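You operate a simulated robot arm through the tools that you are given. There is no shell and no other tool. Be economical: measure what you need, move in short steps, check, and stop when the job is done.

Carry out the task below with a simulated robot arm. There is one attempt and no reset: what you move stays moved.

Task
Rub the bundle on the slab clean on its ribs, rinse it in the teal bowl and press it out.
Fine: it ends on the slab.

The check looks at the end state, three seconds after you hand in, the way a careful person would. Anything else that was tipped, shoved, dropped, spilled or broken makes it a failure.

Robot
A 7-joint arm with a fingered hand, fixed in place. Base frame: the origin is at the foot of the arm, x ahead of it, y to its left, z up; the work surface is at about z = 74.2. Lengths are in cm, angles in rad, forces in N, time in s.
With the tool pointing down near the work surface it reaches from about 34 to 82 cm from the base axis. Its first joint turns from -2.007 to 2.007 rad. Payload 5 kg.
Tool frame: the origin (TCP) lies between the finger pads and is the grasp point; the fingertips stand 3.2 cm ahead of it; z points along the fingers, y is the line along which they close. The gripper opens to 16 cm. The gripper's body begins 8.9 cm behind the TCP. The gripper is a hand of 4 fingers: y runs from the thumb to the fingers, the wrist lies at [0, 0, -26.7] in the tool frame.
Orientation is told as [roll, pitch, yaw] about the base's x, y, z axes, in that order, counted from this pose: with the fingers straight down and closing along the base's y, the tool's x points along the base's -x, its y along +y and its z along -z.

Tools
- The arm moves only by the tool jog_arm. Its arguments are lists of equal length, an entry for each row: "xyz": the shift along the tool's x, y, z in cm, a list of three; "delta_rot": the turn, a rotation vector about the tool's x, y, z in rad, a list of three. In form: {"xyz": [[x, y, z], ...], "delta_rot": [[rx, ry, rz], ...]}. A call has 1 to 10 rows; each row shifts and turns the commanded pose from where the row before left it, along the tool's axes as they then stand. A row lasts 0.2 s, in which the tool goes at most 5 cm and 0.15 rad; a call with a longer step from one row to the next is refused whole. A pose out of reach is approached as far as the arm can. The call stops where the force on the tool passes 90 N (or 10 N more than at its start, if that is more) or the arm is blocked; 0.2 s more then pass. In this call time passes only in rows, and 0.2 s behind the last. It gives the time, the measured TCP pose, the force on the tool (base axes), the opening and the grip force at its end, in the units of the frame above (readings bear some noise), with the torque about the TCP (base axes, N m) and any sound that the robot's microphone picked up.
- Cameras (640 x 400 px; columns grow to the right, rows downward): "scene" is fixed at [40.01, 65, 150.61]; the picture's right is [-0.88, 0.48, 0.00], its down [0.47, 0.86, -0.21] and it looks along [-0.10, -0.19, -0.98] (base axes); focal length 349 px, centre (320, 200). "wrist" rides on the gripper at [8, -0.4, -11.4] in the tool frame; the picture's right is [0.05, 1.00, 0.00], its down [-0.82, 0.04, -0.58] and it looks along [-0.58, 0.03, 0.82] (tool axes); focal length 265 px, centre (320, 200). There is no depth. A picture from a camera that has moved, and an enlarged one, comes with that camera's place and axes in the base frame and with its lens.
- grab_frame(camera): a new picture of that camera. No time passes.
- raise_lower(by): slides the trunk up (or, below 0, down) by that many cm; the arm rides with it, the base frame stays. It gives what a move gives, with no picture.
- move_fingers(finger1, finger2, finger3, thumb_bend): sets how far each is bent, from 0 (flat) to 1 (curled in); at 0.3 the hand is open as for a grip, at 0.7 the pads meet at the TCP. One left out holds its place. A second passes; each finger stops where it meets its share of the squeeze, and holds until it gets a number again. It is the only way to open and close the hand. It gives what a move gives, with no picture; readings hold the bend of each and the force on the fingers (four entries, about 0 where the hand has none), thumb and palm.
- close_up(camera, box): a new picture of the part [left, top, right, bottom] of that camera's present view, enlarged. No time passes.
- sign_off(): hands the job in; it is judged then, once.

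Work in short steps. Places have to be worked out from the pictures, the camera data and where the tool is seen: move nearer, look again, correct. Check each grasp and each placing, and mend what went wrong. You have 120 turns and 76 pictures in all, those below and enlarged ones among them. Open the gripper and draw the arm clear of the work before you hand the job in, unless the task says otherwise; then end with one line.

The tools are called by a JSON object that holds its "method" and its "body". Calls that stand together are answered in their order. jog_arm: Moves the arm, as the interface text tells. Its arguments: {"type":"object","properties":{"xyz":{"type":"array"},"delta_rot":{"type":"array"}},"required":["xyz","delta_rot"]} The other tools are called the same way: raise_lower (by) slides the trunk up or down; move_fingers (finger1, finger2, finger3, thumb_bend) moves the fingers one by one; grab_frame (camera) takes a picture; close_up (camera, box) takes an enlarged picture of a part of a camera's view; sign_off () hands the job in.

At the start:

```text
time_s: 0.0
ee_pos: [14.47, 57.88, 101.4]
tool_rot: [-0.001, -0.001, 0.002]
ft_force: [0.0, 0.1, 0.2]
moment: [0.02, -0.03, 0.0]
gripper_width: 15.98
gripper_force: 0.1
shape: jaw
bend: [0.3, 0.3, 0.3, 0.3]
finger forces: [0.2, 0.0, 0.0, 0.1, 0.0, 0.0]
trunk travel left (down, up): [-80.0, 19.0]
```

scene: 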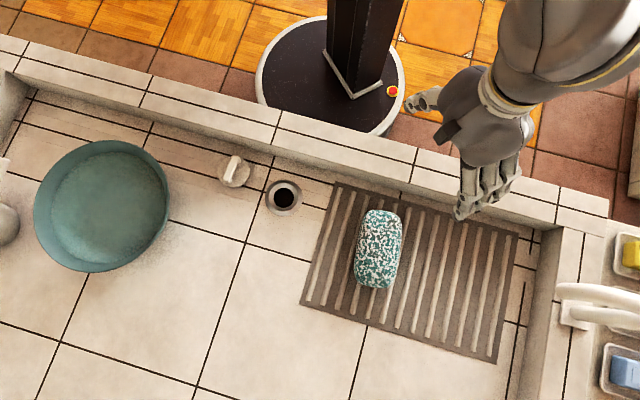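
wrist: 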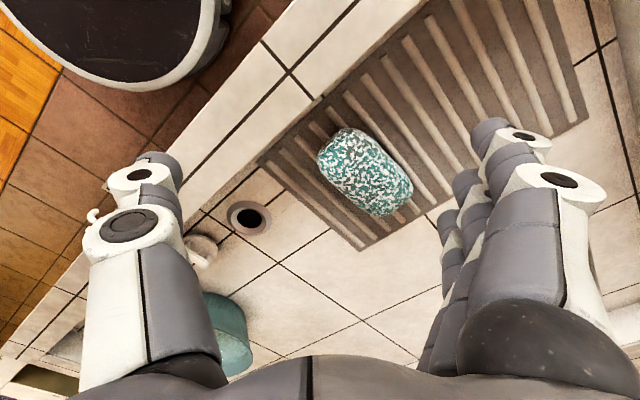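

I'll look closely at the bundle and the bowl first to see their state and heights.

{"method": "close_up", "body": {"camera": "scene", "box": [290, 170, 530, 370]}}

{"method": "close_up", "body": {"camera": "scene", "box": [0, 120, 300, 300]}}

```text
2.00 times, centred on (410, 270) of scene
camera zoom: at [40.01, 65.0, 150.61], right [-0.88, 0.48, 0.0], down [0.47, 0.86, -0.21], along [-0.1, -0.19, -0.98], focal length 699 px, centre (140, 60)
```

zoom: 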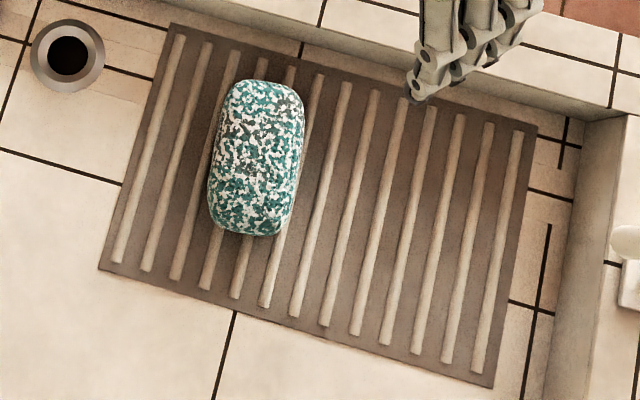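

```text
2.13 times, centred on (150, 210) of scene
camera zoom: at [40.01, 65.0, 150.61], right [-0.88, 0.48, 0.0], down [0.47, 0.86, -0.21], along [-0.1, -0.19, -0.98], focal length 746 px, centre (683, 179)
```

zoom: 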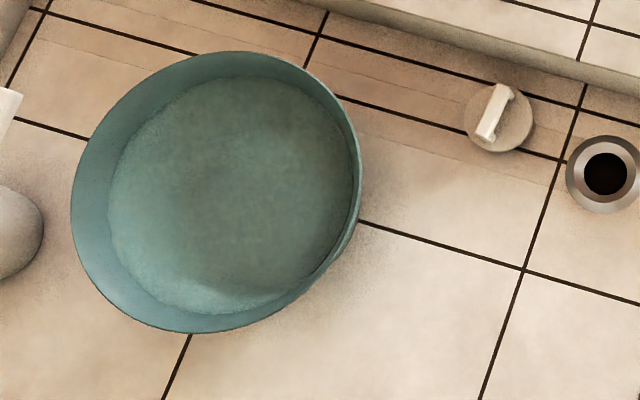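

The slab top comes out at z≈74 and the bundle is centred near (26.7, 65.5), its long axis at about 56°. I'll move above it, then turn the hand so the fingers close across its width.

{"method": "jog_arm", "body": {"xyz": [[-4, 2.5, 0], [-4, 2.5, 0], [-4.2, 2.6, 0], [0, 0, 1], [0, 0, 1], [0, 0, 1], [0, 0, 1], [0, 0, 1], [0, 0, 1], [0, 0, 1]], "delta_rot": [[0, 0, 0], [0, 0, 0], [0, 0, 0], [0, 0, -0.14], [0, 0, -0.14], [0, 0, -0.14], [0, 0, -0.14], [0, 0, -0.14], [0, 0, -0.14], [0, 0, -0.14]]}}

{"method": "grab_frame", "body": {"camera": "scene"}}

{"method": "grab_frame", "body": {"camera": "wrist"}}

```text
time_s: 2.2
ee_pos: [26.62, 65.48, 94.38]
tool_rot: [0.0, 0.001, 0.981]
ft_force: [0.5, 0.7, -0.3]
moment: [-0.01, 0.02, 0.01]
gripper_width: 16.0
gripper_force: 0.0
shape: jaw
bend: [0.3, 0.3, 0.3, 0.3]
finger forces: [0.0, 0.0, 0.0, 0.0, 0.1, 0.1]
trunk travel left (down, up): [-80.0, 19.0]
```

```text
71 pictures are left
```

scene: 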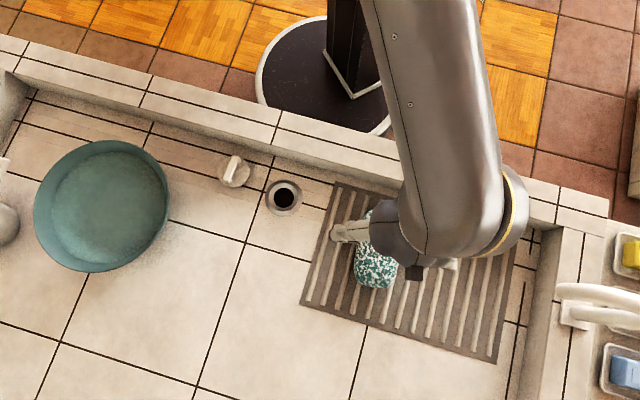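

```text
70 pictures are left
camera wrist: at [22.59, 58.49, 105.68], right [-0.86, 0.51, 0.0], down [0.42, 0.7, 0.58], along [0.3, 0.5, -0.82], focal length 265 px, centre (320, 200)
```

wrist: 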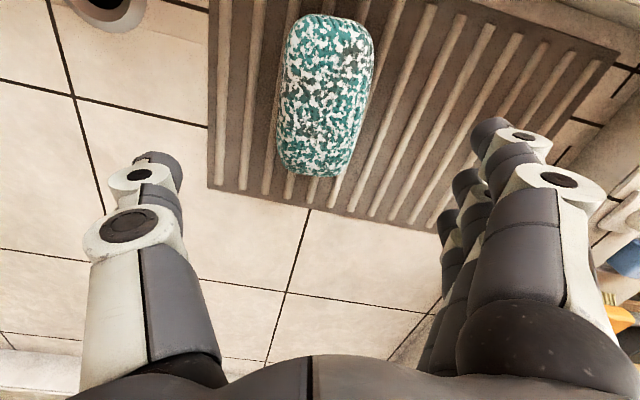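

The bundle lies centred under the hand, ~9 cm wide. I'll descend to TCP z≈80 and look again.

{"method": "jog_arm", "body": {"xyz": [[0, 0, 3], [0, 0, 3], [0, 0, 3], [0, 0, 3], [0, 0, 2]], "delta_rot": [[0, 0, 0], [0, 0, 0], [0, 0, 0], [0, 0, 0], [0, 0, 0]]}}

{"method": "grab_frame", "body": {"camera": "wrist"}}

{"method": "close_up", "body": {"camera": "scene", "box": [290, 150, 530, 370]}}

```text
time_s: 3.4
ee_pos: [26.55, 65.5, 80.25]
tool_rot: [0.0, 0.001, 0.981]
ft_force: [0.1, 0.6, 0.0]
moment: [-0.01, 0.04, 0.02]
gripper_width: 16.01
gripper_force: 0.0
shape: jaw
bend: [0.3, 0.3, 0.3, 0.3]
finger forces: [0.1, 0.0, 0.0, 0.0, 0.1, 0.1]
trunk travel left (down, up): [-80.0, 19.0]
```

```text
69 pictures are left
camera wrist: at [22.64, 58.46, 91.49], right [-0.86, 0.51, 0.0], down [0.42, 0.7, 0.58], along [0.3, 0.5, -0.82], focal length 265 px, centre (320, 200)
```

wrist: 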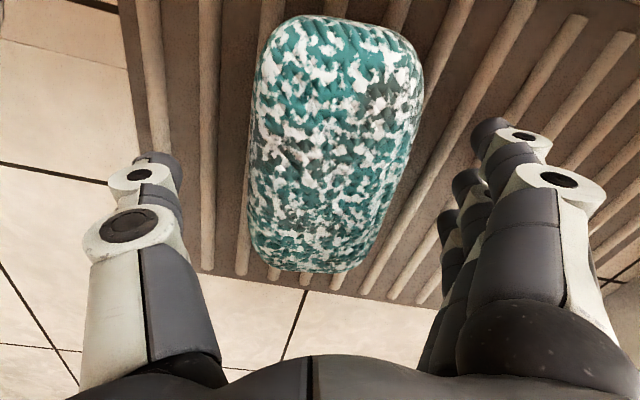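

```text
1.82 times, centred on (410, 260) of scene
camera zoom: at [40.01, 65.0, 150.61], right [-0.88, 0.48, 0.0], down [0.47, 0.86, -0.21], along [-0.1, -0.19, -0.98], focal length 635 px, centre (156, 91)
```

zoom: 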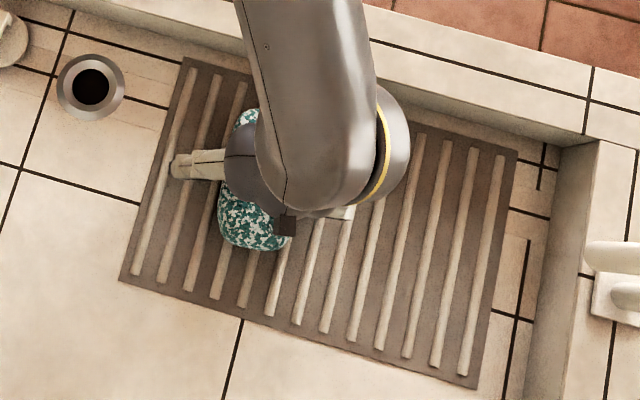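

The axis of the bundle is at about 52°, its centre ~1 cm further out. I'll correct, lower to TCP z≈79, and close gently.

{"method": "jog_arm", "body": {"xyz": [[-1.2, 0, 0], [0, 0, 1.2]], "delta_rot": [[0, 0, 0.06], [0, 0, 0]]}}

{"method": "move_fingers", "body": {"finger1": 0.5, "finger2": 0.5, "finger3": 0.5, "thumb_bend": 0.5}}

{"method": "grab_frame", "body": {"camera": "wrist"}}

```text
time_s: 4.0
ee_pos: [27.43, 66.56, 79.05]
tool_rot: [0.0, -0.001, 0.921]
ft_force: [-0.5, 0.3, 0.2]
moment: [0.01, 0.0, 0.01]
gripper_width: 15.99
gripper_force: 0.0
shape: jaw
bend: [0.3, 0.3, 0.3, 0.3]
finger forces: [0.0, 0.0, 0.1, 0.1, 0.0, 0.1]
trunk travel left (down, up): [-80.0, 19.0]
```

```text
time_s: 5.0
ee_pos: [27.31, 66.57, 79.07]
tool_rot: [-0.001, 0.0, 0.921]
ft_force: [0.7, 1.1, -0.3]
moment: [0.01, -0.01, 0.0]
gripper_width: 9.69
gripper_force: 2.5
shape: fingers
bend: [0.49, 0.49, 0.49, 0.49]
finger forces: [1.5, 1.3, 0.4, 0.0, 2.5, 0.1]
trunk travel left (down, up): [-80.0, 19.0]
```

```text
67 pictures are left
camera wrist: at [22.9, 59.69, 90.37], right [-0.83, 0.56, 0.0], down [0.46, 0.67, 0.58], along [0.33, 0.48, -0.82], focal length 265 px, centre (320, 200)
```

wrist: 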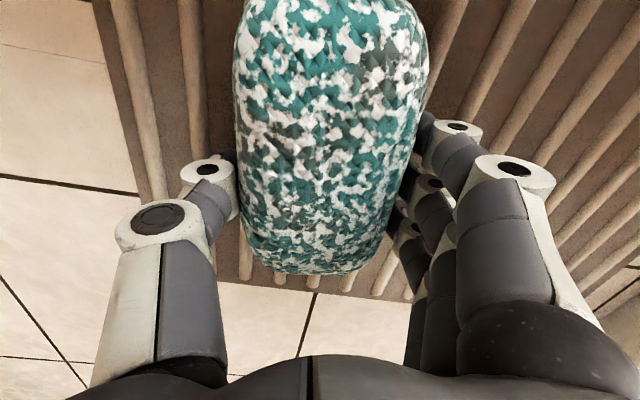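

Both sides touch at 9.7 cm width. I'll squeeze more to get a firm hold.

{"method": "move_fingers", "body": {"finger1": 0.56, "finger2": 0.56, "finger3": 0.56, "thumb_bend": 0.56}}

```text
time_s: 6.0
ee_pos: [27.36, 66.34, 79.06]
tool_rot: [0.0, 0.0, 0.919]
ft_force: [-0.1, -0.3, -0.4]
moment: [-0.01, -0.04, 0.01]
gripper_width: 9.47
gripper_force: 14.9
shape: fingers
bend: [0.51, 0.51, 0.51, 0.52]
finger forces: [5.6, 5.4, 4.3, 0.0, 15.2, 0.0]
trunk travel left (down, up): [-80.0, 19.0]
```

The grip is firm at about 15 N. I'll press down a bit and read the force.

{"method": "jog_arm", "body": {"xyz": [[0, 0, 0.3], [0, 0, 0.3]], "delta_rot": [[0, 0, 0], [0, 0, 0]]}}

```text
time_s: 6.6
ee_pos: [27.32, 66.55, 78.87]
tool_rot: [0.003, -0.004, 0.92]
ft_force: [-2.1, -1.2, 17.7]
moment: [0.05, -0.01, -0.09]
gripper_width: 9.43
gripper_force: 15.1
shape: fingers
bend: [0.52, 0.52, 0.52, 0.52]
finger forces: [4.7, 4.4, 5.8, 0.0, 15.4, 0.0]
trunk travel left (down, up): [-80.0, 19.0]
```

Pressing at ~18 N. Now a first test stroke across the ribs (toward the finger side and back).

{"method": "jog_arm", "body": {"xyz": [[0, 2, 0], [0, 2, 0], [0, 2, 0], [0, 2, 0], [0, -2, 0], [0, -2, 0], [0, -2, 0], [0, -2, 0]], "delta_rot": [[0, 0, 0], [0, 0, 0], [0, 0, 0], [0, 0, 0], [0, 0, 0], [0, 0, 0], [0, 0, 0], [0, 0, 0]]}}

{"method": "grab_frame", "body": {"camera": "wrist"}}

```text
time_s: 8.4
ee_pos: [27.44, 66.56, 78.47]
tool_rot: [-0.003, 0.001, 0.918]
ft_force: [-6.8, 4.1, 6.2]
moment: [0.38, 0.6, -0.34]
gripper_width: 9.55
gripper_force: 17.6
shape: fingers
bend: [0.48, 0.5, 0.51, 0.54]
finger forces: [7.9, 6.9, 8.3, 0.0, 11.3, 0.0]
trunk travel left (down, up): [-80.0, 19.0]
```

```text
66 pictures are left
camera wrist: at [22.93, 59.75, 89.78], right [-0.82, 0.57, 0.0], down [0.46, 0.67, 0.58], along [0.33, 0.47, -0.82], focal length 265 px, centre (320, 200)
```

wrist: 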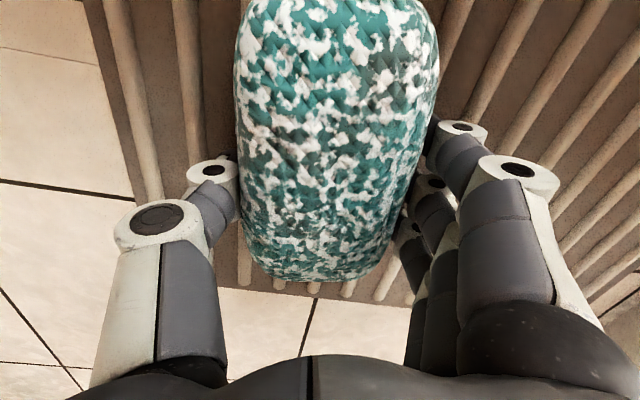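

The bundle stays in the hand and its colour already looks fresher. I'll press slightly more and continue with more strokes.

{"method": "jog_arm", "body": {"xyz": [[0, 1, 0.3], [0, 2.5, 0], [0, 2.5, 0], [0, 2, 0], [0, -2.5, 0], [0, -2.5, 0], [0, -3, 0], [0, 2.5, 0], [0, 2.5, 0], [0, 3, 0]], "delta_rot": [[0, 0, 0], [0, 0, 0], [0, 0, 0], [0, 0, 0], [0, 0, 0], [0, 0, 0], [0, 0, 0], [0, 0, 0], [0, 0, 0], [0, 0, 0]]}}

{"method": "grab_frame", "body": {"camera": "wrist"}}

```text
time_s: 10.6
ee_pos: [19.89, 71.68, 78.4]
tool_rot: [-0.001, -0.002, 0.929]
ft_force: [-0.7, -0.8, 19.7]
moment: [-0.74, -1.19, 0.11]
gripper_width: 9.2
gripper_force: 27.7
shape: fingers
bend: [0.53, 0.53, 0.54, 0.53]
finger forces: [3.8, 3.9, 11.6, 0.0, 35.3, 0.0]
trunk travel left (down, up): [-80.0, 19.0]
```

```text
65 pictures are left
camera wrist: at [15.52, 64.8, 89.7], right [-0.83, 0.56, 0.0], down [0.45, 0.68, 0.58], along [0.32, 0.48, -0.81], focal length 265 px, centre (320, 200)
```

wrist: 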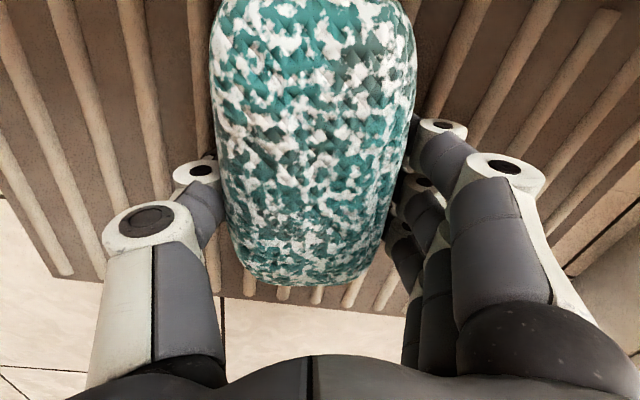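

Rubbing holds at ~20 N. I continue with several more strokes.

{"method": "jog_arm", "body": {"xyz": [[0, -3, 0], [0, -3, 0], [0, -3, 0], [0, 3, 0], [0, 3, 0], [0, 3, 0], [0, -3, 0], [0, -3, 0], [0, -3, 0], [0, 1, 0]], "delta_rot": [[0, 0, 0], [0, 0, 0], [0, 0, 0], [0, 0, 0], [0, 0, 0], [0, 0, 0], [0, 0, 0], [0, 0, 0], [0, 0, 0], [0, 0, 0]]}}

{"method": "jog_arm", "body": {"xyz": [[0, 2, 0], [0, 3, 0], [0, 3, 0], [0, -3, 0], [0, -3, 0], [0, -3, 0], [0, 3, 0], [0, 3, 0], [0, 3, 0], [0, -1, 0]], "delta_rot": [[0, 0, 0], [0, 0, 0], [0, 0, 0], [0, 0, 0], [0, 0, 0], [0, 0, 0], [0, 0, 0], [0, 0, 0], [0, 0, 0], [0, 0, 0]]}}

{"method": "grab_frame", "body": {"camera": "wrist"}}

{"method": "close_up", "body": {"camera": "scene", "box": [290, 150, 530, 370]}}

```text
time_s: 12.8
ee_pos: [27.63, 66.54, 78.33]
tool_rot: [-0.003, -0.003, 0.916]
ft_force: [-4.3, 10.2, 21.7]
moment: [0.88, 0.9, -0.61]
gripper_width: 9.72
gripper_force: 24.9
shape: fingers
bend: [0.48, 0.5, 0.51, 0.54]
finger forces: [12.0, 11.7, 14.7, 0.0, 11.0, 0.0]
trunk travel left (down, up): [-80.0, 19.0]
```

```text
time_s: 15.0
ee_pos: [21.34, 70.84, 78.59]
tool_rot: [0.007, -0.002, 0.919]
ft_force: [-11.6, -0.9, 28.9]
moment: [-1.02, -0.83, -0.42]
gripper_width: 8.74
gripper_force: 36.6
shape: fingers
bend: [0.51, 0.51, 0.51, 0.56]
finger forces: [6.7, 7.2, 6.7, 0.0, 51.9, 0.0]
trunk travel left (down, up): [-80.0, 19.0]
```

```text
64 pictures are left
camera wrist: at [16.99, 63.99, 89.89], right [-0.83, 0.56, 0.01], down [0.46, 0.67, 0.58], along [0.32, 0.48, -0.82], focal length 265 px, centre (320, 200)
```

wrist: 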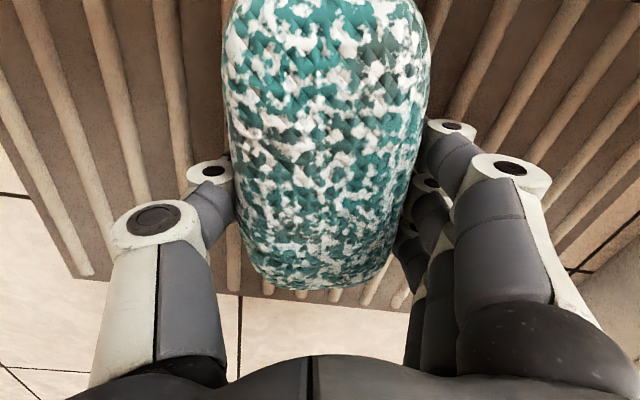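

```text
1.82 times, centred on (410, 260) of scene
camera zoom: at [40.01, 65.0, 150.61], right [-0.88, 0.48, 0.0], down [0.47, 0.86, -0.21], along [-0.1, -0.19, -0.98], focal length 635 px, centre (156, 91)
```

zoom: 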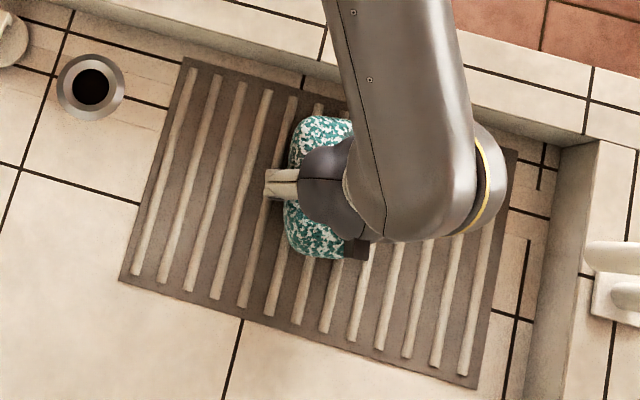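

I'll check the top for remaining grey soil in an enlarged wrist view.

{"method": "close_up", "body": {"camera": "wrist", "box": [200, 0, 460, 300]}}

```text
1.33 times, centred on (330, 150) of wrist
camera zoom: at [16.99, 63.99, 89.89], right [-0.83, 0.56, 0.01], down [0.46, 0.67, 0.58], along [0.32, 0.48, -0.82], focal length 354 px, centre (307, 267)
```

zoom: 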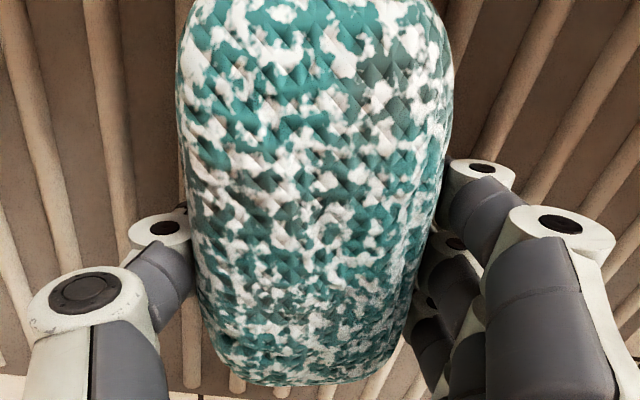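

Faint greyish-brown traces remain; I keep rubbing with two more sets.

{"method": "jog_arm", "body": {"xyz": [[0, -3, 0], [0, -3, 0], [0, -3, 0], [0, 3, 0], [0, 3, 0], [0, 3, 0], [0, -3, 0], [0, -3, 0], [0, -3, 0], [0, 1, 0]], "delta_rot": [[0, 0, 0], [0, 0, 0], [0, 0, 0], [0, 0, 0], [0, 0, 0], [0, 0, 0], [0, 0, 0], [0, 0, 0], [0, 0, 0], [0, 0, 0]]}}

{"method": "jog_arm", "body": {"xyz": [[0, 2, 0], [0, 3, 0], [0, 3, 0], [0, -3, 0], [0, -3, 0], [0, -3, 0], [0, 3, 0], [0, 3, 0], [0, 3, 0], [0, -1, 0]], "delta_rot": [[0, 0, 0], [0, 0, 0], [0, 0, 0], [0, 0, 0], [0, 0, 0], [0, 0, 0], [0, 0, 0], [0, 0, 0], [0, 0, 0], [0, 0, 0]]}}

{"method": "close_up", "body": {"camera": "wrist", "box": [200, 0, 460, 300]}}

```text
time_s: 17.2
ee_pos: [28.09, 66.07, 78.28]
tool_rot: [0.001, -0.001, 0.918]
ft_force: [-12.7, 13.5, 18.2]
moment: [1.1, 1.32, -0.59]
gripper_width: 9.92
gripper_force: 21.0
shape: fingers
bend: [0.45, 0.47, 0.49, 0.54]
finger forces: [11.7, 11.5, 11.8, 0.0, 6.6, 0.0]
trunk travel left (down, up): [-80.0, 19.0]
```

```text
time_s: 19.4
ee_pos: [22.2, 70.48, 78.61]
tool_rot: [0.008, 0.0, 0.925]
ft_force: [-7.3, 3.7, 19.0]
moment: [0.49, 1.61, -0.1]
gripper_width: 9.27
gripper_force: 22.2
shape: fingers
bend: [0.52, 0.5, 0.51, 0.54]
finger forces: [19.6, 7.0, 7.4, 0.0, 10.6, 0.0]
trunk travel left (down, up): [-80.0, 19.0]
```

```text
1.33 times, centred on (330, 150) of wrist
camera zoom: at [17.69, 63.59, 89.83], right [-0.83, 0.56, 0.01], down [0.46, 0.67, 0.58], along [0.32, 0.48, -0.82], focal length 354 px, centre (307, 267)
```

zoom: 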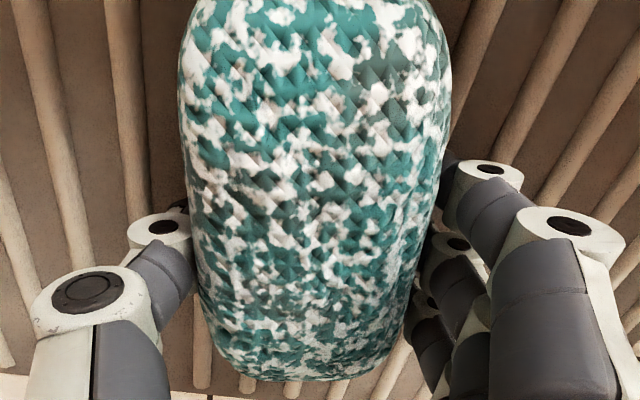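

Another two sets to be thorough.

{"method": "jog_arm", "body": {"xyz": [[0, -3, 0.1], [0, -3, 0], [0, -3, 0], [0, 3, 0], [0, 3, 0], [0, 3, 0], [0, -3, 0], [0, -3, 0], [0, -3, 0], [0, 1, 0]], "delta_rot": [[0, 0, 0], [0, 0, 0], [0, 0, 0], [0, 0, 0], [0, 0, 0], [0, 0, 0], [0, 0, 0], [0, 0, 0], [0, 0, 0], [0, 0, 0]]}}

{"method": "jog_arm", "body": {"xyz": [[0, 2, 0], [0, 3, 0], [0, 3, 0], [0, -3, 0], [0, -3, 0], [0, -3, 0], [0, 3, 0], [0, 3, 0], [0, 3, 0], [0, -1, 0]], "delta_rot": [[0, 0, 0], [0, 0, 0], [0, 0, 0], [0, 0, 0], [0, 0, 0], [0, 0, 0], [0, 0, 0], [0, 0, 0], [0, 0, 0], [0, 0, 0]]}}

{"method": "close_up", "body": {"camera": "wrist", "box": [200, 0, 460, 300]}}

```text
time_s: 21.6
ee_pos: [27.82, 65.92, 78.41]
tool_rot: [0.01, -0.001, 0.923]
ft_force: [-37.1, 37.7, 20.2]
moment: [0.83, 0.86, -0.15]
gripper_width: 8.79
gripper_force: 79.6
shape: fingers
bend: [0.45, 0.44, 0.44, 0.59]
finger forces: [18.4, 17.5, 16.7, 0.1, 107.8, 0.0]
trunk travel left (down, up): [-80.0, 19.0]
```

```text
time_s: 23.8
ee_pos: [22.91, 69.71, 78.3]
tool_rot: [0.002, 0.001, 0.922]
ft_force: [1.7, -3.2, 15.9]
moment: [0.92, 0.35, -0.18]
gripper_width: 8.88
gripper_force: 36.2
shape: fingers
bend: [0.52, 0.52, 0.55, 0.54]
finger forces: [4.2, 4.6, 34.1, 0.1, 29.5, 0.0]
trunk travel left (down, up): [-80.0, 19.0]
```

```text
1.33 times, centred on (330, 150) of wrist
camera zoom: at [18.51, 62.85, 89.58], right [-0.83, 0.56, 0.0], down [0.46, 0.67, 0.58], along [0.32, 0.48, -0.82], focal length 354 px, centre (307, 267)
```

zoom: 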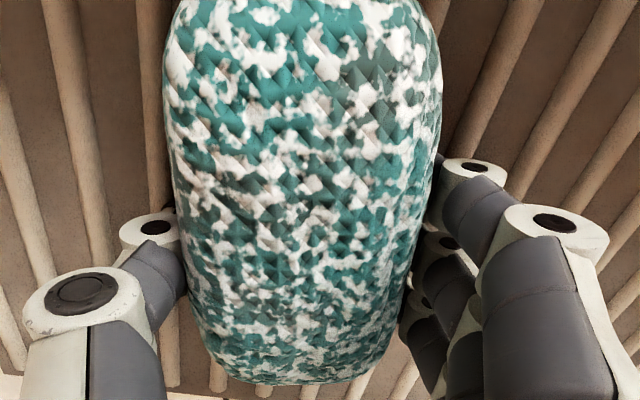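

The grey is clearly fading with each set (a thumb load spike suggests scraping, so I lighten slightly). Continue.

{"method": "jog_arm", "body": {"xyz": [[0, 3, -0.1], [0, -3, 0], [0, -3, 0], [0, -3, 0], [0, 3, 0], [0, 3, 0], [0, 3, 0], [0, -3, 0], [0, -3, 0], [0, -2, 0]], "delta_rot": [[0, 0, 0], [0, 0, 0], [0, 0, 0], [0, 0, 0], [0, 0, 0], [0, 0, 0], [0, 0, 0], [0, 0, 0], [0, 0, 0], [0, 0, 0]]}}

{"method": "jog_arm", "body": {"xyz": [[0, 3, 0], [0, 3, 0], [0, 3, 0], [0, -3, 0], [0, -3, 0], [0, -3, 0], [0, 3, 0], [0, 3, 0], [0, 3, 0], [0, -1, 0]], "delta_rot": [[0, 0, 0], [0, 0, 0], [0, 0, 0], [0, 0, 0], [0, 0, 0], [0, 0, 0], [0, 0, 0], [0, 0, 0], [0, 0, 0], [0, 0, 0]]}}

{"method": "close_up", "body": {"camera": "wrist", "box": [200, 0, 460, 300]}}

```text
time_s: 26.0
ee_pos: [28.04, 66.29, 78.4]
tool_rot: [0.003, -0.002, 0.913]
ft_force: [-12.5, 26.9, -2.5]
moment: [0.9, 0.03, -1.02]
gripper_width: 9.44
gripper_force: 21.4
shape: fingers
bend: [0.45, 0.47, 0.49, 0.55]
finger forces: [12.9, 11.0, 9.5, 0.0, 8.9, 0.0]
trunk travel left (down, up): [-80.0, 19.0]
```

```text
time_s: 28.2
ee_pos: [20.54, 71.54, 78.43]
tool_rot: [0.007, 0.0, 0.923]
ft_force: [-7.6, -1.3, 26.6]
moment: [1.6, 1.0, 0.51]
gripper_width: 8.93
gripper_force: 25.9
shape: fingers
bend: [0.52, 0.51, 0.53, 0.53]
finger forces: [5.8, 6.4, 28.0, 0.1, 11.6, 0.0]
trunk travel left (down, up): [-80.0, 19.0]
```

```text
1.33 times, centred on (330, 150) of wrist
camera zoom: at [16.06, 64.71, 89.7], right [-0.83, 0.56, 0.01], down [0.46, 0.67, 0.58], along [0.32, 0.48, -0.82], focal length 354 px, centre (307, 267)
```

zoom: 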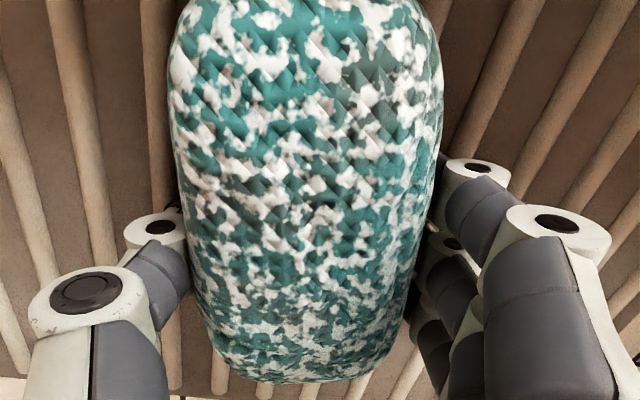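

Next I lift the bundle to check the hold and inspect its underside by tilting it toward the scene camera.

{"method": "jog_arm", "body": {"xyz": [[0, 0, -1], [0, 0, -2], [0, 0, -3], [0, 0, -4], [0, 0, -4], [0, 0, -4], [0, 0, -2]], "delta_rot": [[0, 0, 0], [0, 0, 0], [0, 0, 0], [0, 0, 0], [0, 0, 0], [0, 0, 0], [0, 0, 0]]}}

{"method": "grab_frame", "body": {"camera": "scene"}}

{"method": "grab_frame", "body": {"camera": "wrist"}}

```text
time_s: 29.8
ee_pos: [21.13, 71.62, 98.22]
tool_rot: [-0.001, 0.0, 0.921]
ft_force: [0.1, -1.1, -2.2]
moment: [0.01, -0.02, -0.01]
gripper_width: 8.9
gripper_force: 14.9
shape: fingers
bend: [0.52, 0.51, 0.51, 0.53]
finger forces: [4.5, 5.2, 5.3, 0.1, 14.3, 0.0]
trunk travel left (down, up): [-80.0, 19.0]
```

```text
58 pictures are left
```

scene: 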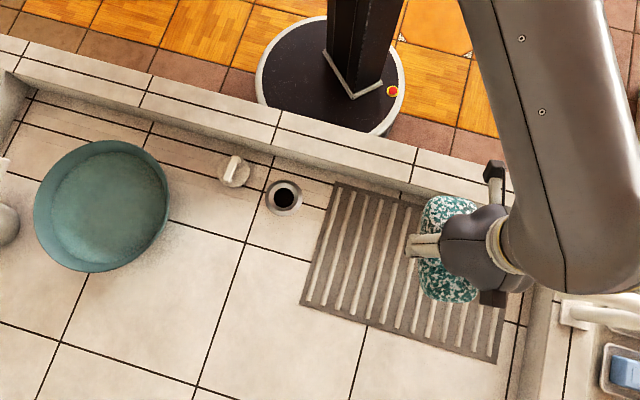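

```text
57 pictures are left
camera wrist: at [16.66, 64.87, 109.57], right [-0.83, 0.56, 0.0], down [0.46, 0.67, 0.58], along [0.33, 0.48, -0.82], focal length 265 px, centre (320, 200)
```

wrist: 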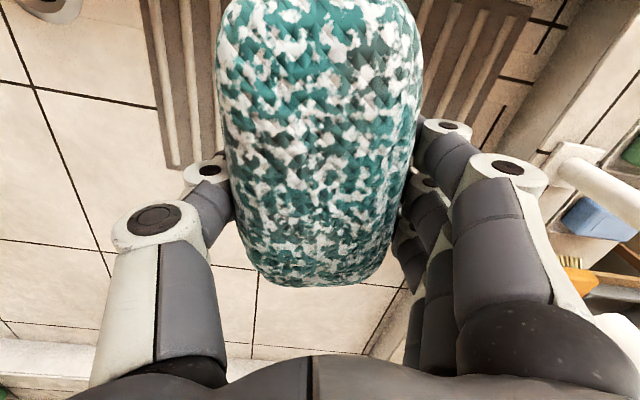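

Hold is solid (bundle ~0.2 kg). I'll shift toward the middle and tilt the tool ~1.1 rad so the underside faces the scene camera.

{"method": "jog_arm", "body": {"xyz": [[0, -4, -1], [0, -4, -1], [0, 0, 0], [0, 0, 0], [0, 0, 0], [0, 0, 0], [0, 0, 0], [0, 0, 0], [0, 0, 0], [0, 0, 0]], "delta_rot": [[0, 0, 0], [0, 0, 0], [0.14, 0, 0], [0.14, 0, 0], [0.14, 0, 0], [0.14, 0, 0], [0.14, 0, 0], [0.14, 0, 0], [0.14, 0, 0], [0.14, 0, 0]]}}

{"method": "grab_frame", "body": {"camera": "scene"}}

```text
time_s: 32.0
ee_pos: [25.98, 64.31, 100.67]
tool_rot: [-1.053, 0.0, 0.92]
ft_force: [0.4, 1.8, -2.7]
moment: [0.01, 0.02, -0.06]
gripper_width: 8.9
gripper_force: 13.7
shape: fingers
bend: [0.52, 0.51, 0.51, 0.53]
finger forces: [4.5, 5.1, 5.3, 0.0, 12.6, 0.0]
out of reach, approached as far as the arm can: row 8, 9, 10
trunk travel left (down, up): [-80.0, 19.0]
```

```text
56 pictures are left
```

scene: 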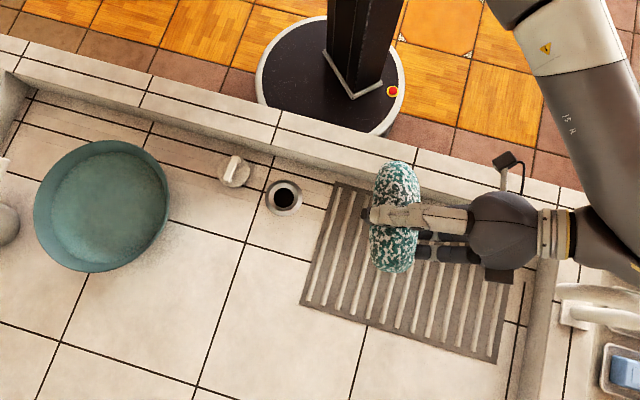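

{"method": "close_up", "body": {"camera": "scene", "box": [340, 150, 460, 285]}}

```text
2.96 times, centred on (400, 218) of scene
camera zoom: at [40.01, 65.0, 150.61], right [-0.88, 0.48, 0.0], down [0.47, 0.86, -0.21], along [-0.1, -0.19, -0.98], focal length 1035 px, centre (83, 148)
```

zoom: 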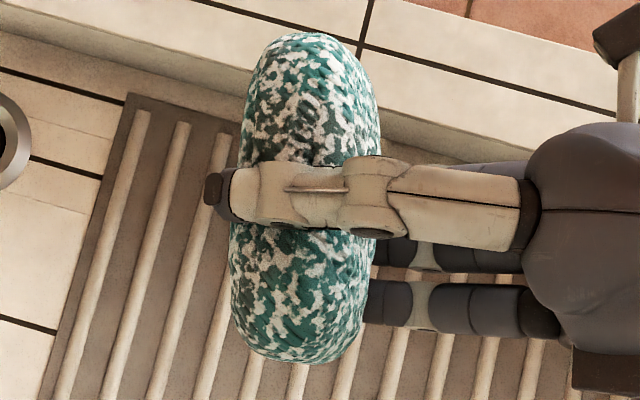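

The bundle is ~6.5 cm thick and there is still some grey on it; the fingertips were near the ribs and probably took part of the load. I'll untilt, set it down, regrip higher and rub harder.

{"method": "jog_arm", "body": {"xyz": [[0, 0, 0], [0, 0, 0], [0, 0, 0], [0, 0, 0], [0, 0, 0], [0, 0, 0], [0, 0, 0], [0, 0, 0]], "delta_rot": [[-0.14, 0, 0], [-0.14, 0, 0], [-0.14, 0, 0], [-0.14, 0, 0], [-0.14, 0, 0], [-0.14, 0, 0], [-0.14, 0, 0], [-0.14, 0, 0]]}}

```text
time_s: 33.8
ee_pos: [26.11, 64.21, 100.88]
tool_rot: [0.071, 0.001, 0.919]
ft_force: [-0.1, -0.1, -2.3]
moment: [0.02, 0.01, 0.01]
gripper_width: 8.85
gripper_force: 13.2
shape: fingers
bend: [0.52, 0.51, 0.51, 0.53]
finger forces: [4.2, 4.8, 5.0, 0.1, 13.5, 0.1]
trunk travel left (down, up): [-80.0, 19.0]
```

Level out and lower back onto the slab.

{"method": "jog_arm", "body": {"xyz": [[-2.3, 2.5, 0], [0, 0, 4], [0, 0, 4], [0, 0, 4], [0, 0, 4], [0, 0, 3], [0, 0, 1.5], [0, 0, 0.8]], "delta_rot": [[0.071, 0, 0], [0, 0, 0], [0, 0, 0], [0, 0, 0], [0, 0, 0], [0, 0, 0], [0, 0, 0], [0, 0, 0]]}}

```text
time_s: 35.6
ee_pos: [25.25, 67.66, 79.64]
tool_rot: [-0.003, 0.0, 0.92]
ft_force: [-0.8, -0.3, -3.1]
moment: [0.03, 0.0, 0.0]
gripper_width: 8.86
gripper_force: 14.0
shape: fingers
bend: [0.52, 0.51, 0.51, 0.53]
finger forces: [4.2, 4.8, 5.1, 0.0, 13.5, 0.0]
trunk travel left (down, up): [-80.0, 19.0]
```

Still free; lowering until contact.

{"method": "jog_arm", "body": {"xyz": [[0, 0, 0.4], [0, 0, 0.3]], "delta_rot": [[0, 0, 0], [0, 0, 0]]}}

```text
time_s: 36.2
ee_pos: [25.25, 67.56, 78.91]
tool_rot: [-0.002, -0.001, 0.922]
ft_force: [-0.4, 0.0, -2.7]
moment: [0.01, -0.01, -0.01]
gripper_width: 8.88
gripper_force: 14.0
shape: fingers
bend: [0.52, 0.51, 0.51, 0.53]
finger forces: [4.2, 4.8, 5.1, 0.0, 13.5, 0.0]
trunk travel left (down, up): [-80.0, 19.0]
```

{"method": "jog_arm", "body": {"xyz": [[0, 0, 0.3], [0, 0, 0.2]], "delta_rot": [[0, 0, 0], [0, 0, 0]]}}

{"method": "move_fingers", "body": {"finger1": 0.4, "finger2": 0.4, "finger3": 0.4, "thumb_bend": 0.4}}

{"method": "jog_arm", "body": {"xyz": [[0, 0, -1], [0, 0, -0.9]], "delta_rot": [[0, 0, 0], [0, 0, 0]]}}

{"method": "move_fingers", "body": {"finger1": 0.6, "finger2": 0.6, "finger3": 0.6, "thumb_bend": 0.6}}

{"method": "grab_frame", "body": {"camera": "wrist"}}

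```text
time_s: 36.8
ee_pos: [25.35, 67.55, 78.64]
tool_rot: [0.0, -0.003, 0.922]
ft_force: [-1.9, -2.9, 7.3]
moment: [0.48, 0.26, 0.12]
gripper_width: 8.85
gripper_force: 20.0
shape: fingers
bend: [0.52, 0.52, 0.52, 0.53]
finger forces: [4.1, 4.6, 16.9, 0.1, 14.2, 0.0]
trunk travel left (down, up): [-80.0, 19.0]
```

```text
time_s: 37.8
ee_pos: [25.43, 67.62, 78.57]
tool_rot: [-0.001, -0.002, 0.919]
ft_force: [6.4, -2.1, 6.6]
moment: [0.15, 0.03, -0.14]
gripper_width: 13.04
gripper_force: 4.4
shape: fingers
bend: [0.4, 0.54, 0.4, 0.4]
finger forces: [0.0, 8.9, 0.0, 0.0, 0.0, 0.1]
trunk travel left (down, up): [-80.0, 19.0]
```

```text
time_s: 38.4
ee_pos: [25.33, 67.52, 80.33]
tool_rot: [0.001, 0.001, 0.923]
ft_force: [-0.6, 0.1, 0.0]
moment: [-0.03, 0.01, -0.02]
gripper_width: 13.08
gripper_force: 0.1
shape: fingers
bend: [0.4, 0.4, 0.4, 0.4]
finger forces: [0.1, 0.1, 0.1, 0.0, 0.0, 0.0]
trunk travel left (down, up): [-80.0, 19.0]
```

```text
time_s: 39.4
ee_pos: [25.26, 67.55, 80.33]
tool_rot: [-0.003, 0.001, 0.919]
ft_force: [-0.2, 0.6, 0.5]
moment: [-0.04, 0.01, -0.02]
gripper_width: 9.27
gripper_force: 20.6
shape: fingers
bend: [0.52, 0.52, 0.52, 0.53]
finger forces: [6.7, 6.9, 6.9, 0.1, 20.2, 0.0]
trunk travel left (down, up): [-80.0, 19.0]
```

```text
54 pictures are left
camera wrist: at [20.89, 60.82, 91.67], right [-0.83, 0.56, 0.0], down [0.46, 0.68, 0.58], along [0.33, 0.48, -0.82], focal length 265 px, centre (320, 200)
```

wrist: 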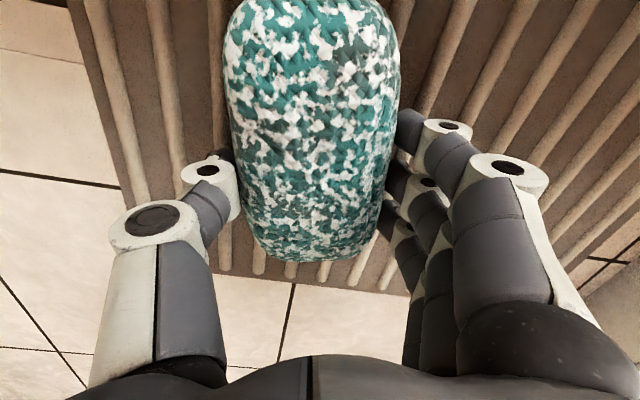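

Regripped higher (z 80.3, 20 N); top looks fairly clean. Press down more firmly and rub again.

{"method": "jog_arm", "body": {"xyz": [[0, 0, 0.3], [0, 0, 0.3], [0, 0, 0.2]], "delta_rot": [[0, 0, 0], [0, 0, 0], [0, 0, 0]]}}

{"method": "jog_arm", "body": {"xyz": [[0, 2.5, 0], [0, 2.5, 0], [0, -2.5, 0], [0, -2.5, 0], [0, -2.5, 0], [0, 2.5, 0], [0, 2.5, 0], [0, 2.5, 0], [0, -2.5, 0], [0, -2.5, 0]], "delta_rot": [[0, 0, 0], [0, 0, 0], [0, 0, 0], [0, 0, 0], [0, 0, 0], [0, 0, 0], [0, 0, 0], [0, 0, 0], [0, 0, 0], [0, 0, 0]]}}

{"method": "grab_frame", "body": {"camera": "wrist"}}

```text
time_s: 40.2
ee_pos: [25.32, 67.73, 80.22]
tool_rot: [0.002, -0.006, 0.918]
ft_force: [-3.0, -0.5, 37.2]
moment: [-0.38, -0.21, -0.06]
gripper_width: 9.27
gripper_force: 25.3
shape: fingers
bend: [0.52, 0.52, 0.52, 0.54]
finger forces: [9.5, 8.0, 7.7, 0.1, 25.5, 0.1]
trunk travel left (down, up): [-80.0, 19.0]
```

```text
time_s: 42.4
ee_pos: [25.33, 67.31, 79.68]
tool_rot: [-0.001, 0.001, 0.92]
ft_force: [-3.5, 0.9, 12.9]
moment: [0.14, 0.15, -0.03]
gripper_width: 9.45
gripper_force: 23.2
shape: fingers
bend: [0.52, 0.52, 0.52, 0.54]
finger forces: [8.1, 8.5, 8.4, 0.0, 20.7, 0.1]
trunk travel left (down, up): [-80.0, 19.0]
```

```text
53 pictures are left
camera wrist: at [20.83, 60.52, 91.07], right [-0.83, 0.56, 0.0], down [0.46, 0.67, 0.58], along [0.33, 0.48, -0.82], focal length 265 px, centre (320, 200)
```

wrist: 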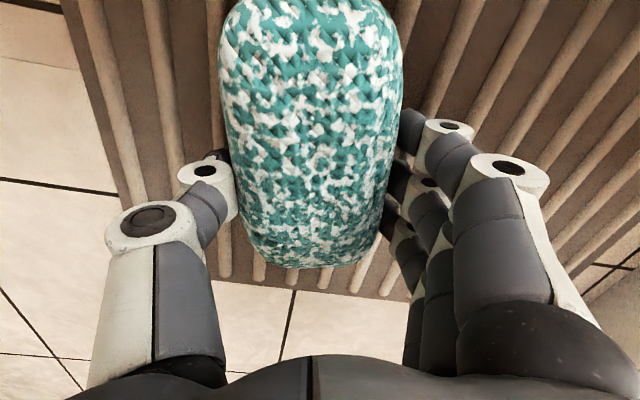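

Now it brightens clearly with each stroke. I tighten the grip a bit and rub more.

{"method": "move_fingers", "body": {"finger1": 0.68, "finger2": 0.68, "finger3": 0.68, "thumb_bend": 0.68}}

{"method": "jog_arm", "body": {"xyz": [[0, 2.5, 0.3], [0, 2.5, 0], [0, 2.5, 0], [0, -2.5, 0], [0, -2.5, 0], [0, -2.5, 0], [0, 2.5, 0], [0, 2.5, 0], [0, -2.5, 0], [0, -2.5, 0]], "delta_rot": [[0, 0, 0], [0, 0, 0], [0, 0, 0], [0, 0, 0], [0, 0, 0], [0, 0, 0], [0, 0, 0], [0, 0, 0], [0, 0, 0], [0, 0, 0]]}}

{"method": "jog_arm", "body": {"xyz": [[0, 2.5, 0], [0, 2.5, 0], [0, 2.5, 0], [0, -2.5, 0], [0, -2.5, 0], [0, -2.5, 0], [0, 2.5, 0], [0, 2.5, 0], [0, -2.5, 0], [0, -2.5, 0]], "delta_rot": [[0, 0, 0], [0, 0, 0], [0, 0, 0], [0, 0, 0], [0, 0, 0], [0, 0, 0], [0, 0, 0], [0, 0, 0], [0, 0, 0], [0, 0, 0]]}}

{"method": "grab_frame", "body": {"camera": "wrist"}}

```text
time_s: 43.4
ee_pos: [25.3, 67.23, 79.64]
tool_rot: [-0.003, 0.0, 0.92]
ft_force: [-0.5, -3.2, 8.7]
moment: [0.0, 0.1, 0.02]
gripper_width: 9.44
gripper_force: 23.4
shape: fingers
bend: [0.52, 0.52, 0.52, 0.55]
finger forces: [7.3, 7.7, 7.7, 0.0, 24.2, 0.0]
trunk travel left (down, up): [-80.0, 19.0]
```

```text
time_s: 45.6
ee_pos: [25.25, 67.3, 79.26]
tool_rot: [0.001, 0.0, 0.922]
ft_force: [-7.4, 1.9, 19.5]
moment: [0.29, 0.26, 0.07]
gripper_width: 9.31
gripper_force: 25.3
shape: fingers
bend: [0.51, 0.52, 0.52, 0.57]
finger forces: [8.4, 10.3, 10.3, 0.1, 21.2, 0.1]
trunk travel left (down, up): [-80.0, 19.0]
```

```text
time_s: 47.8
ee_pos: [24.83, 67.37, 79.41]
tool_rot: [0.006, -0.002, 0.924]
ft_force: [-3.3, 0.3, 6.0]
moment: [0.31, 0.35, 0.1]
gripper_width: 9.45
gripper_force: 24.2
shape: fingers
bend: [0.51, 0.52, 0.54, 0.56]
finger forces: [9.2, 8.9, 7.8, 0.0, 21.6, 0.0]
trunk travel left (down, up): [-80.0, 19.0]
```

```text
52 pictures are left
camera wrist: at [20.44, 60.64, 90.7], right [-0.83, 0.56, 0.0], down [0.46, 0.67, 0.58], along [0.32, 0.48, -0.82], focal length 265 px, centre (320, 200)
```

wrist: 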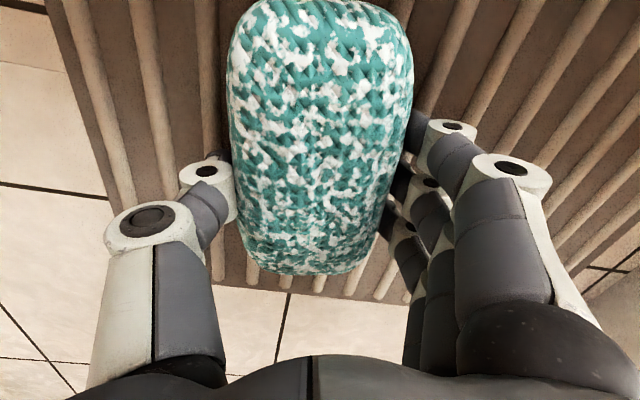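

Clearly cleaner. One more pressed double set, then an enlarged check.

{"method": "jog_arm", "body": {"xyz": [[0, 2.5, 0.2], [0, 2.5, 0], [0, 2.5, 0], [0, -2.5, 0], [0, -2.5, 0], [0, -2.5, 0], [0, 2.5, 0], [0, 2.5, 0], [0, -2.5, 0], [0, -2.5, 0]], "delta_rot": [[0, 0, 0], [0, 0, 0], [0, 0, 0], [0, 0, 0], [0, 0, 0], [0, 0, 0], [0, 0, 0], [0, 0, 0], [0, 0, 0], [0, 0, 0]]}}

{"method": "jog_arm", "body": {"xyz": [[0, 2.5, 0.1], [0, 2.5, 0], [0, 2.5, 0], [0, -2.5, 0], [0, -2.5, 0], [0, -2.5, 0], [0, 2.5, 0], [0, 2.5, 0], [0, -2.5, 0], [0, -2.5, 0]], "delta_rot": [[0, 0, 0], [0, 0, 0], [0, 0, 0], [0, 0, 0], [0, 0, 0], [0, 0, 0], [0, 0, 0], [0, 0, 0], [0, 0, 0], [0, 0, 0]]}}

{"method": "close_up", "body": {"camera": "wrist", "box": [200, 0, 460, 300]}}

```text
time_s: 50.0
ee_pos: [25.44, 67.52, 79.12]
tool_rot: [0.003, 0.001, 0.921]
ft_force: [-4.2, -2.2, 15.4]
moment: [0.11, 0.23, 0.05]
gripper_width: 9.53
gripper_force: 24.1
shape: fingers
bend: [0.51, 0.52, 0.53, 0.56]
finger forces: [9.3, 8.2, 7.6, 0.1, 22.6, 0.0]
trunk travel left (down, up): [-80.0, 19.0]
```

```text
time_s: 52.2
ee_pos: [24.83, 67.7, 79.04]
tool_rot: [0.005, -0.001, 0.925]
ft_force: [-7.7, 2.5, 12.9]
moment: [0.25, 0.42, 0.05]
gripper_width: 9.59
gripper_force: 24.3
shape: fingers
bend: [0.51, 0.52, 0.54, 0.56]
finger forces: [10.3, 9.0, 8.2, 0.0, 20.9, 0.0]
trunk travel left (down, up): [-80.0, 19.0]
```

```text
1.33 times, centred on (330, 150) of wrist
camera zoom: at [20.45, 60.88, 90.37], right [-0.83, 0.56, 0.01], down [0.46, 0.67, 0.58], along [0.32, 0.48, -0.82], focal length 354 px, centre (307, 267)
```

zoom: 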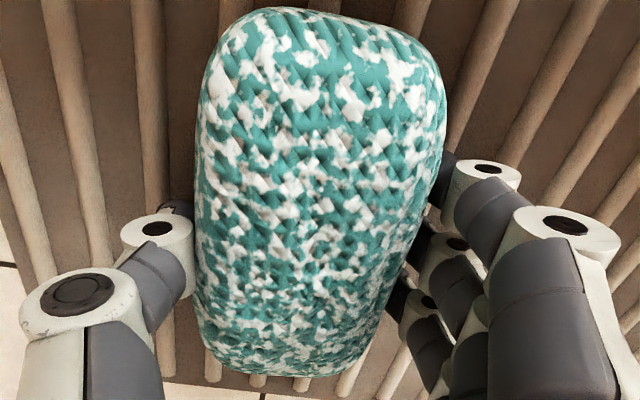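

Nearly spotless. One last set for margin.

{"method": "jog_arm", "body": {"xyz": [[0, 2.5, 0.1], [0, 2.5, 0], [0, 2.5, 0], [0, -2.5, 0], [0, -2.5, 0], [0, -2.5, 0], [0, 2.5, 0], [0, 2.5, 0], [0, -2.5, 0], [0, -2.5, 0]], "delta_rot": [[0, 0, 0], [0, 0, 0], [0, 0, 0], [0, 0, 0], [0, 0, 0], [0, 0, 0], [0, 0, 0], [0, 0, 0], [0, 0, 0], [0, 0, 0]]}}

{"method": "jog_arm", "body": {"xyz": [[0, 2.5, 0.1], [0, 2.5, 0], [0, 2.5, 0], [0, -2.5, 0], [0, -2.5, 0], [0, -2.5, 0], [0, 2.5, 0], [0, 2.5, 0], [0, -2.5, 0], [0, -2.5, 0]], "delta_rot": [[0, 0, 0], [0, 0, 0], [0, 0, 0], [0, 0, 0], [0, 0, 0], [0, 0, 0], [0, 0, 0], [0, 0, 0], [0, 0, 0], [0, 0, 0]]}}

{"method": "jog_arm", "body": {"xyz": [[0, 0, -1], [0, 0, -2], [0, 0, -4], [0, 0, -4], [0, 0, -4], [0, 0, -4]], "delta_rot": [[0, 0, 0], [0, 0, 0], [0, 0, 0], [0, 0, 0], [0, 0, 0], [0, 0, 0]]}}

{"method": "close_up", "body": {"camera": "wrist", "box": [200, 0, 460, 300]}}

{"method": "grab_frame", "body": {"camera": "scene"}}

```text
time_s: 54.4
ee_pos: [25.71, 67.31, 78.77]
tool_rot: [-0.003, 0.002, 0.917]
ft_force: [1.1, -5.9, 10.0]
moment: [-0.04, 0.07, -0.02]
gripper_width: 9.45
gripper_force: 23.9
shape: fingers
bend: [0.51, 0.52, 0.52, 0.57]
finger forces: [8.0, 7.0, 6.1, 0.0, 26.5, 0.1]
trunk travel left (down, up): [-80.0, 19.0]
```

```text
time_s: 56.6
ee_pos: [24.92, 67.72, 78.8]
tool_rot: [0.006, 0.001, 0.922]
ft_force: [-4.1, 1.7, 7.9]
moment: [0.25, 0.41, 0.09]
gripper_width: 9.52
gripper_force: 23.9
shape: fingers
bend: [0.51, 0.52, 0.54, 0.56]
finger forces: [9.5, 8.6, 7.3, 0.0, 22.2, 0.0]
trunk travel left (down, up): [-80.0, 19.0]
```

```text
time_s: 58.0
ee_pos: [25.25, 67.33, 97.57]
tool_rot: [-0.001, 0.001, 0.92]
ft_force: [0.8, 0.0, -1.3]
moment: [0.04, 0.0, 0.04]
gripper_width: 9.47
gripper_force: 23.7
shape: fingers
bend: [0.51, 0.52, 0.54, 0.56]
finger forces: [9.2, 8.9, 6.5, 0.1, 23.6, 0.1]
trunk travel left (down, up): [-80.0, 19.0]
```

```text
1.33 times, centred on (330, 150) of wrist
camera zoom: at [20.82, 60.5, 108.86], right [-0.83, 0.56, 0.0], down [0.46, 0.68, 0.58], along [0.33, 0.48, -0.82], focal length 354 px, centre (307, 267)
```

zoom: 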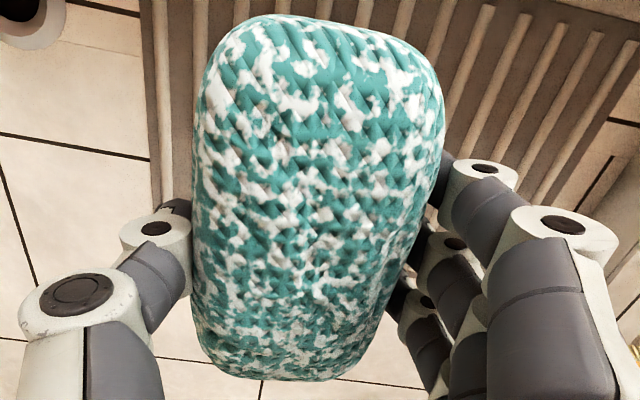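

```text
49 pictures are left
```

scene: 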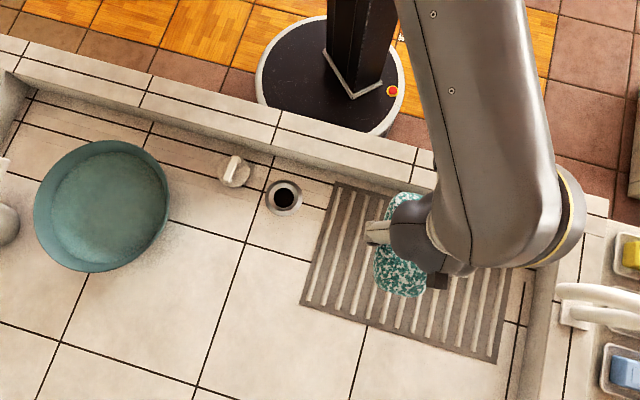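

Clean. Now to the bowl: estimated centre about (72, 32), rim near z≈82. I'll turn the hand and travel part of the way, then look.

{"method": "jog_arm", "body": {"xyz": [[0, 0, 0], [0, 0, 0], [0, 0, 0], [0, 0, 0], [0, 0, 0], [0, 0, 0]], "delta_rot": [[0, 0, 0.133], [0, 0, 0.133], [0, 0, 0.133], [0, 0, 0.133], [0, 0, 0.133], [0, 0, 0.133]]}}

{"method": "jog_arm", "body": {"xyz": [[-3.2, -3, 0], [-3.2, -3, 0], [-3.2, -3, 0], [-3.2, -3, 0], [-3.2, -3, 0], [-3.2, -3, 0], [-3.2, -3, 0], [-3.2, -3, 0], [-3.2, -3, 0]], "delta_rot": [[0, 0, 0], [0, 0, 0], [0, 0, 0], [0, 0, 0], [0, 0, 0], [0, 0, 0], [0, 0, 0], [0, 0, 0], [0, 0, 0]]}}

{"method": "grab_frame", "body": {"camera": "wrist"}}

{"method": "grab_frame", "body": {"camera": "scene"}}

```text
time_s: 59.4
ee_pos: [25.33, 67.46, 97.71]
tool_rot: [-0.001, 0.0, 0.119]
ft_force: [0.2, -0.4, -1.6]
moment: [0.0, -0.02, 0.01]
gripper_width: 9.46
gripper_force: 24.2
shape: fingers
bend: [0.51, 0.52, 0.54, 0.56]
finger forces: [9.1, 8.9, 6.6, 0.0, 23.5, 0.1]
trunk travel left (down, up): [-80.0, 19.0]
```

```text
time_s: 61.4
ee_pos: [57.41, 44.05, 97.56]
tool_rot: [0.001, 0.002, 0.123]
ft_force: [0.4, 0.4, -2.0]
moment: [-0.04, 0.02, 0.0]
gripper_width: 9.52
gripper_force: 23.5
shape: fingers
bend: [0.51, 0.52, 0.53, 0.56]
finger forces: [9.0, 8.5, 6.3, 0.0, 23.0, 0.0]
trunk travel left (down, up): [-80.0, 19.0]
```

```text
48 pictures are left
camera wrist: at [49.47, 42.53, 108.96], right [-0.17, 0.98, 0.0], down [0.8, 0.14, 0.58], along [0.57, 0.1, -0.82], focal length 265 px, centre (320, 200)
```

wrist: 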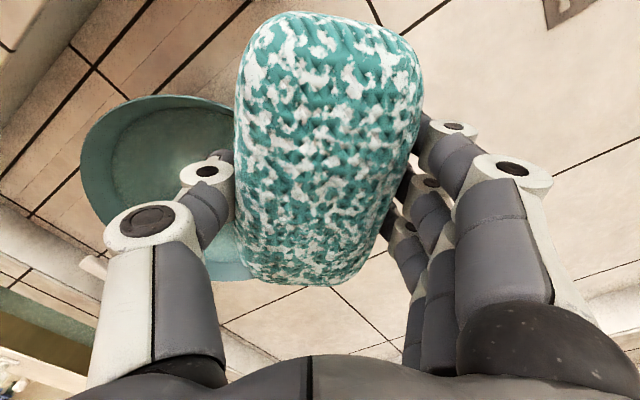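

```text
47 pictures are left
```

scene: 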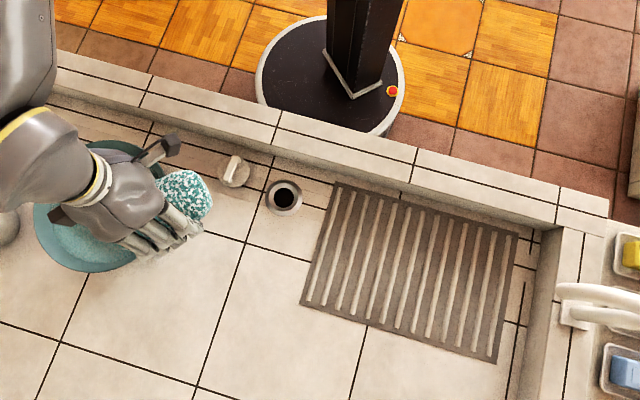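

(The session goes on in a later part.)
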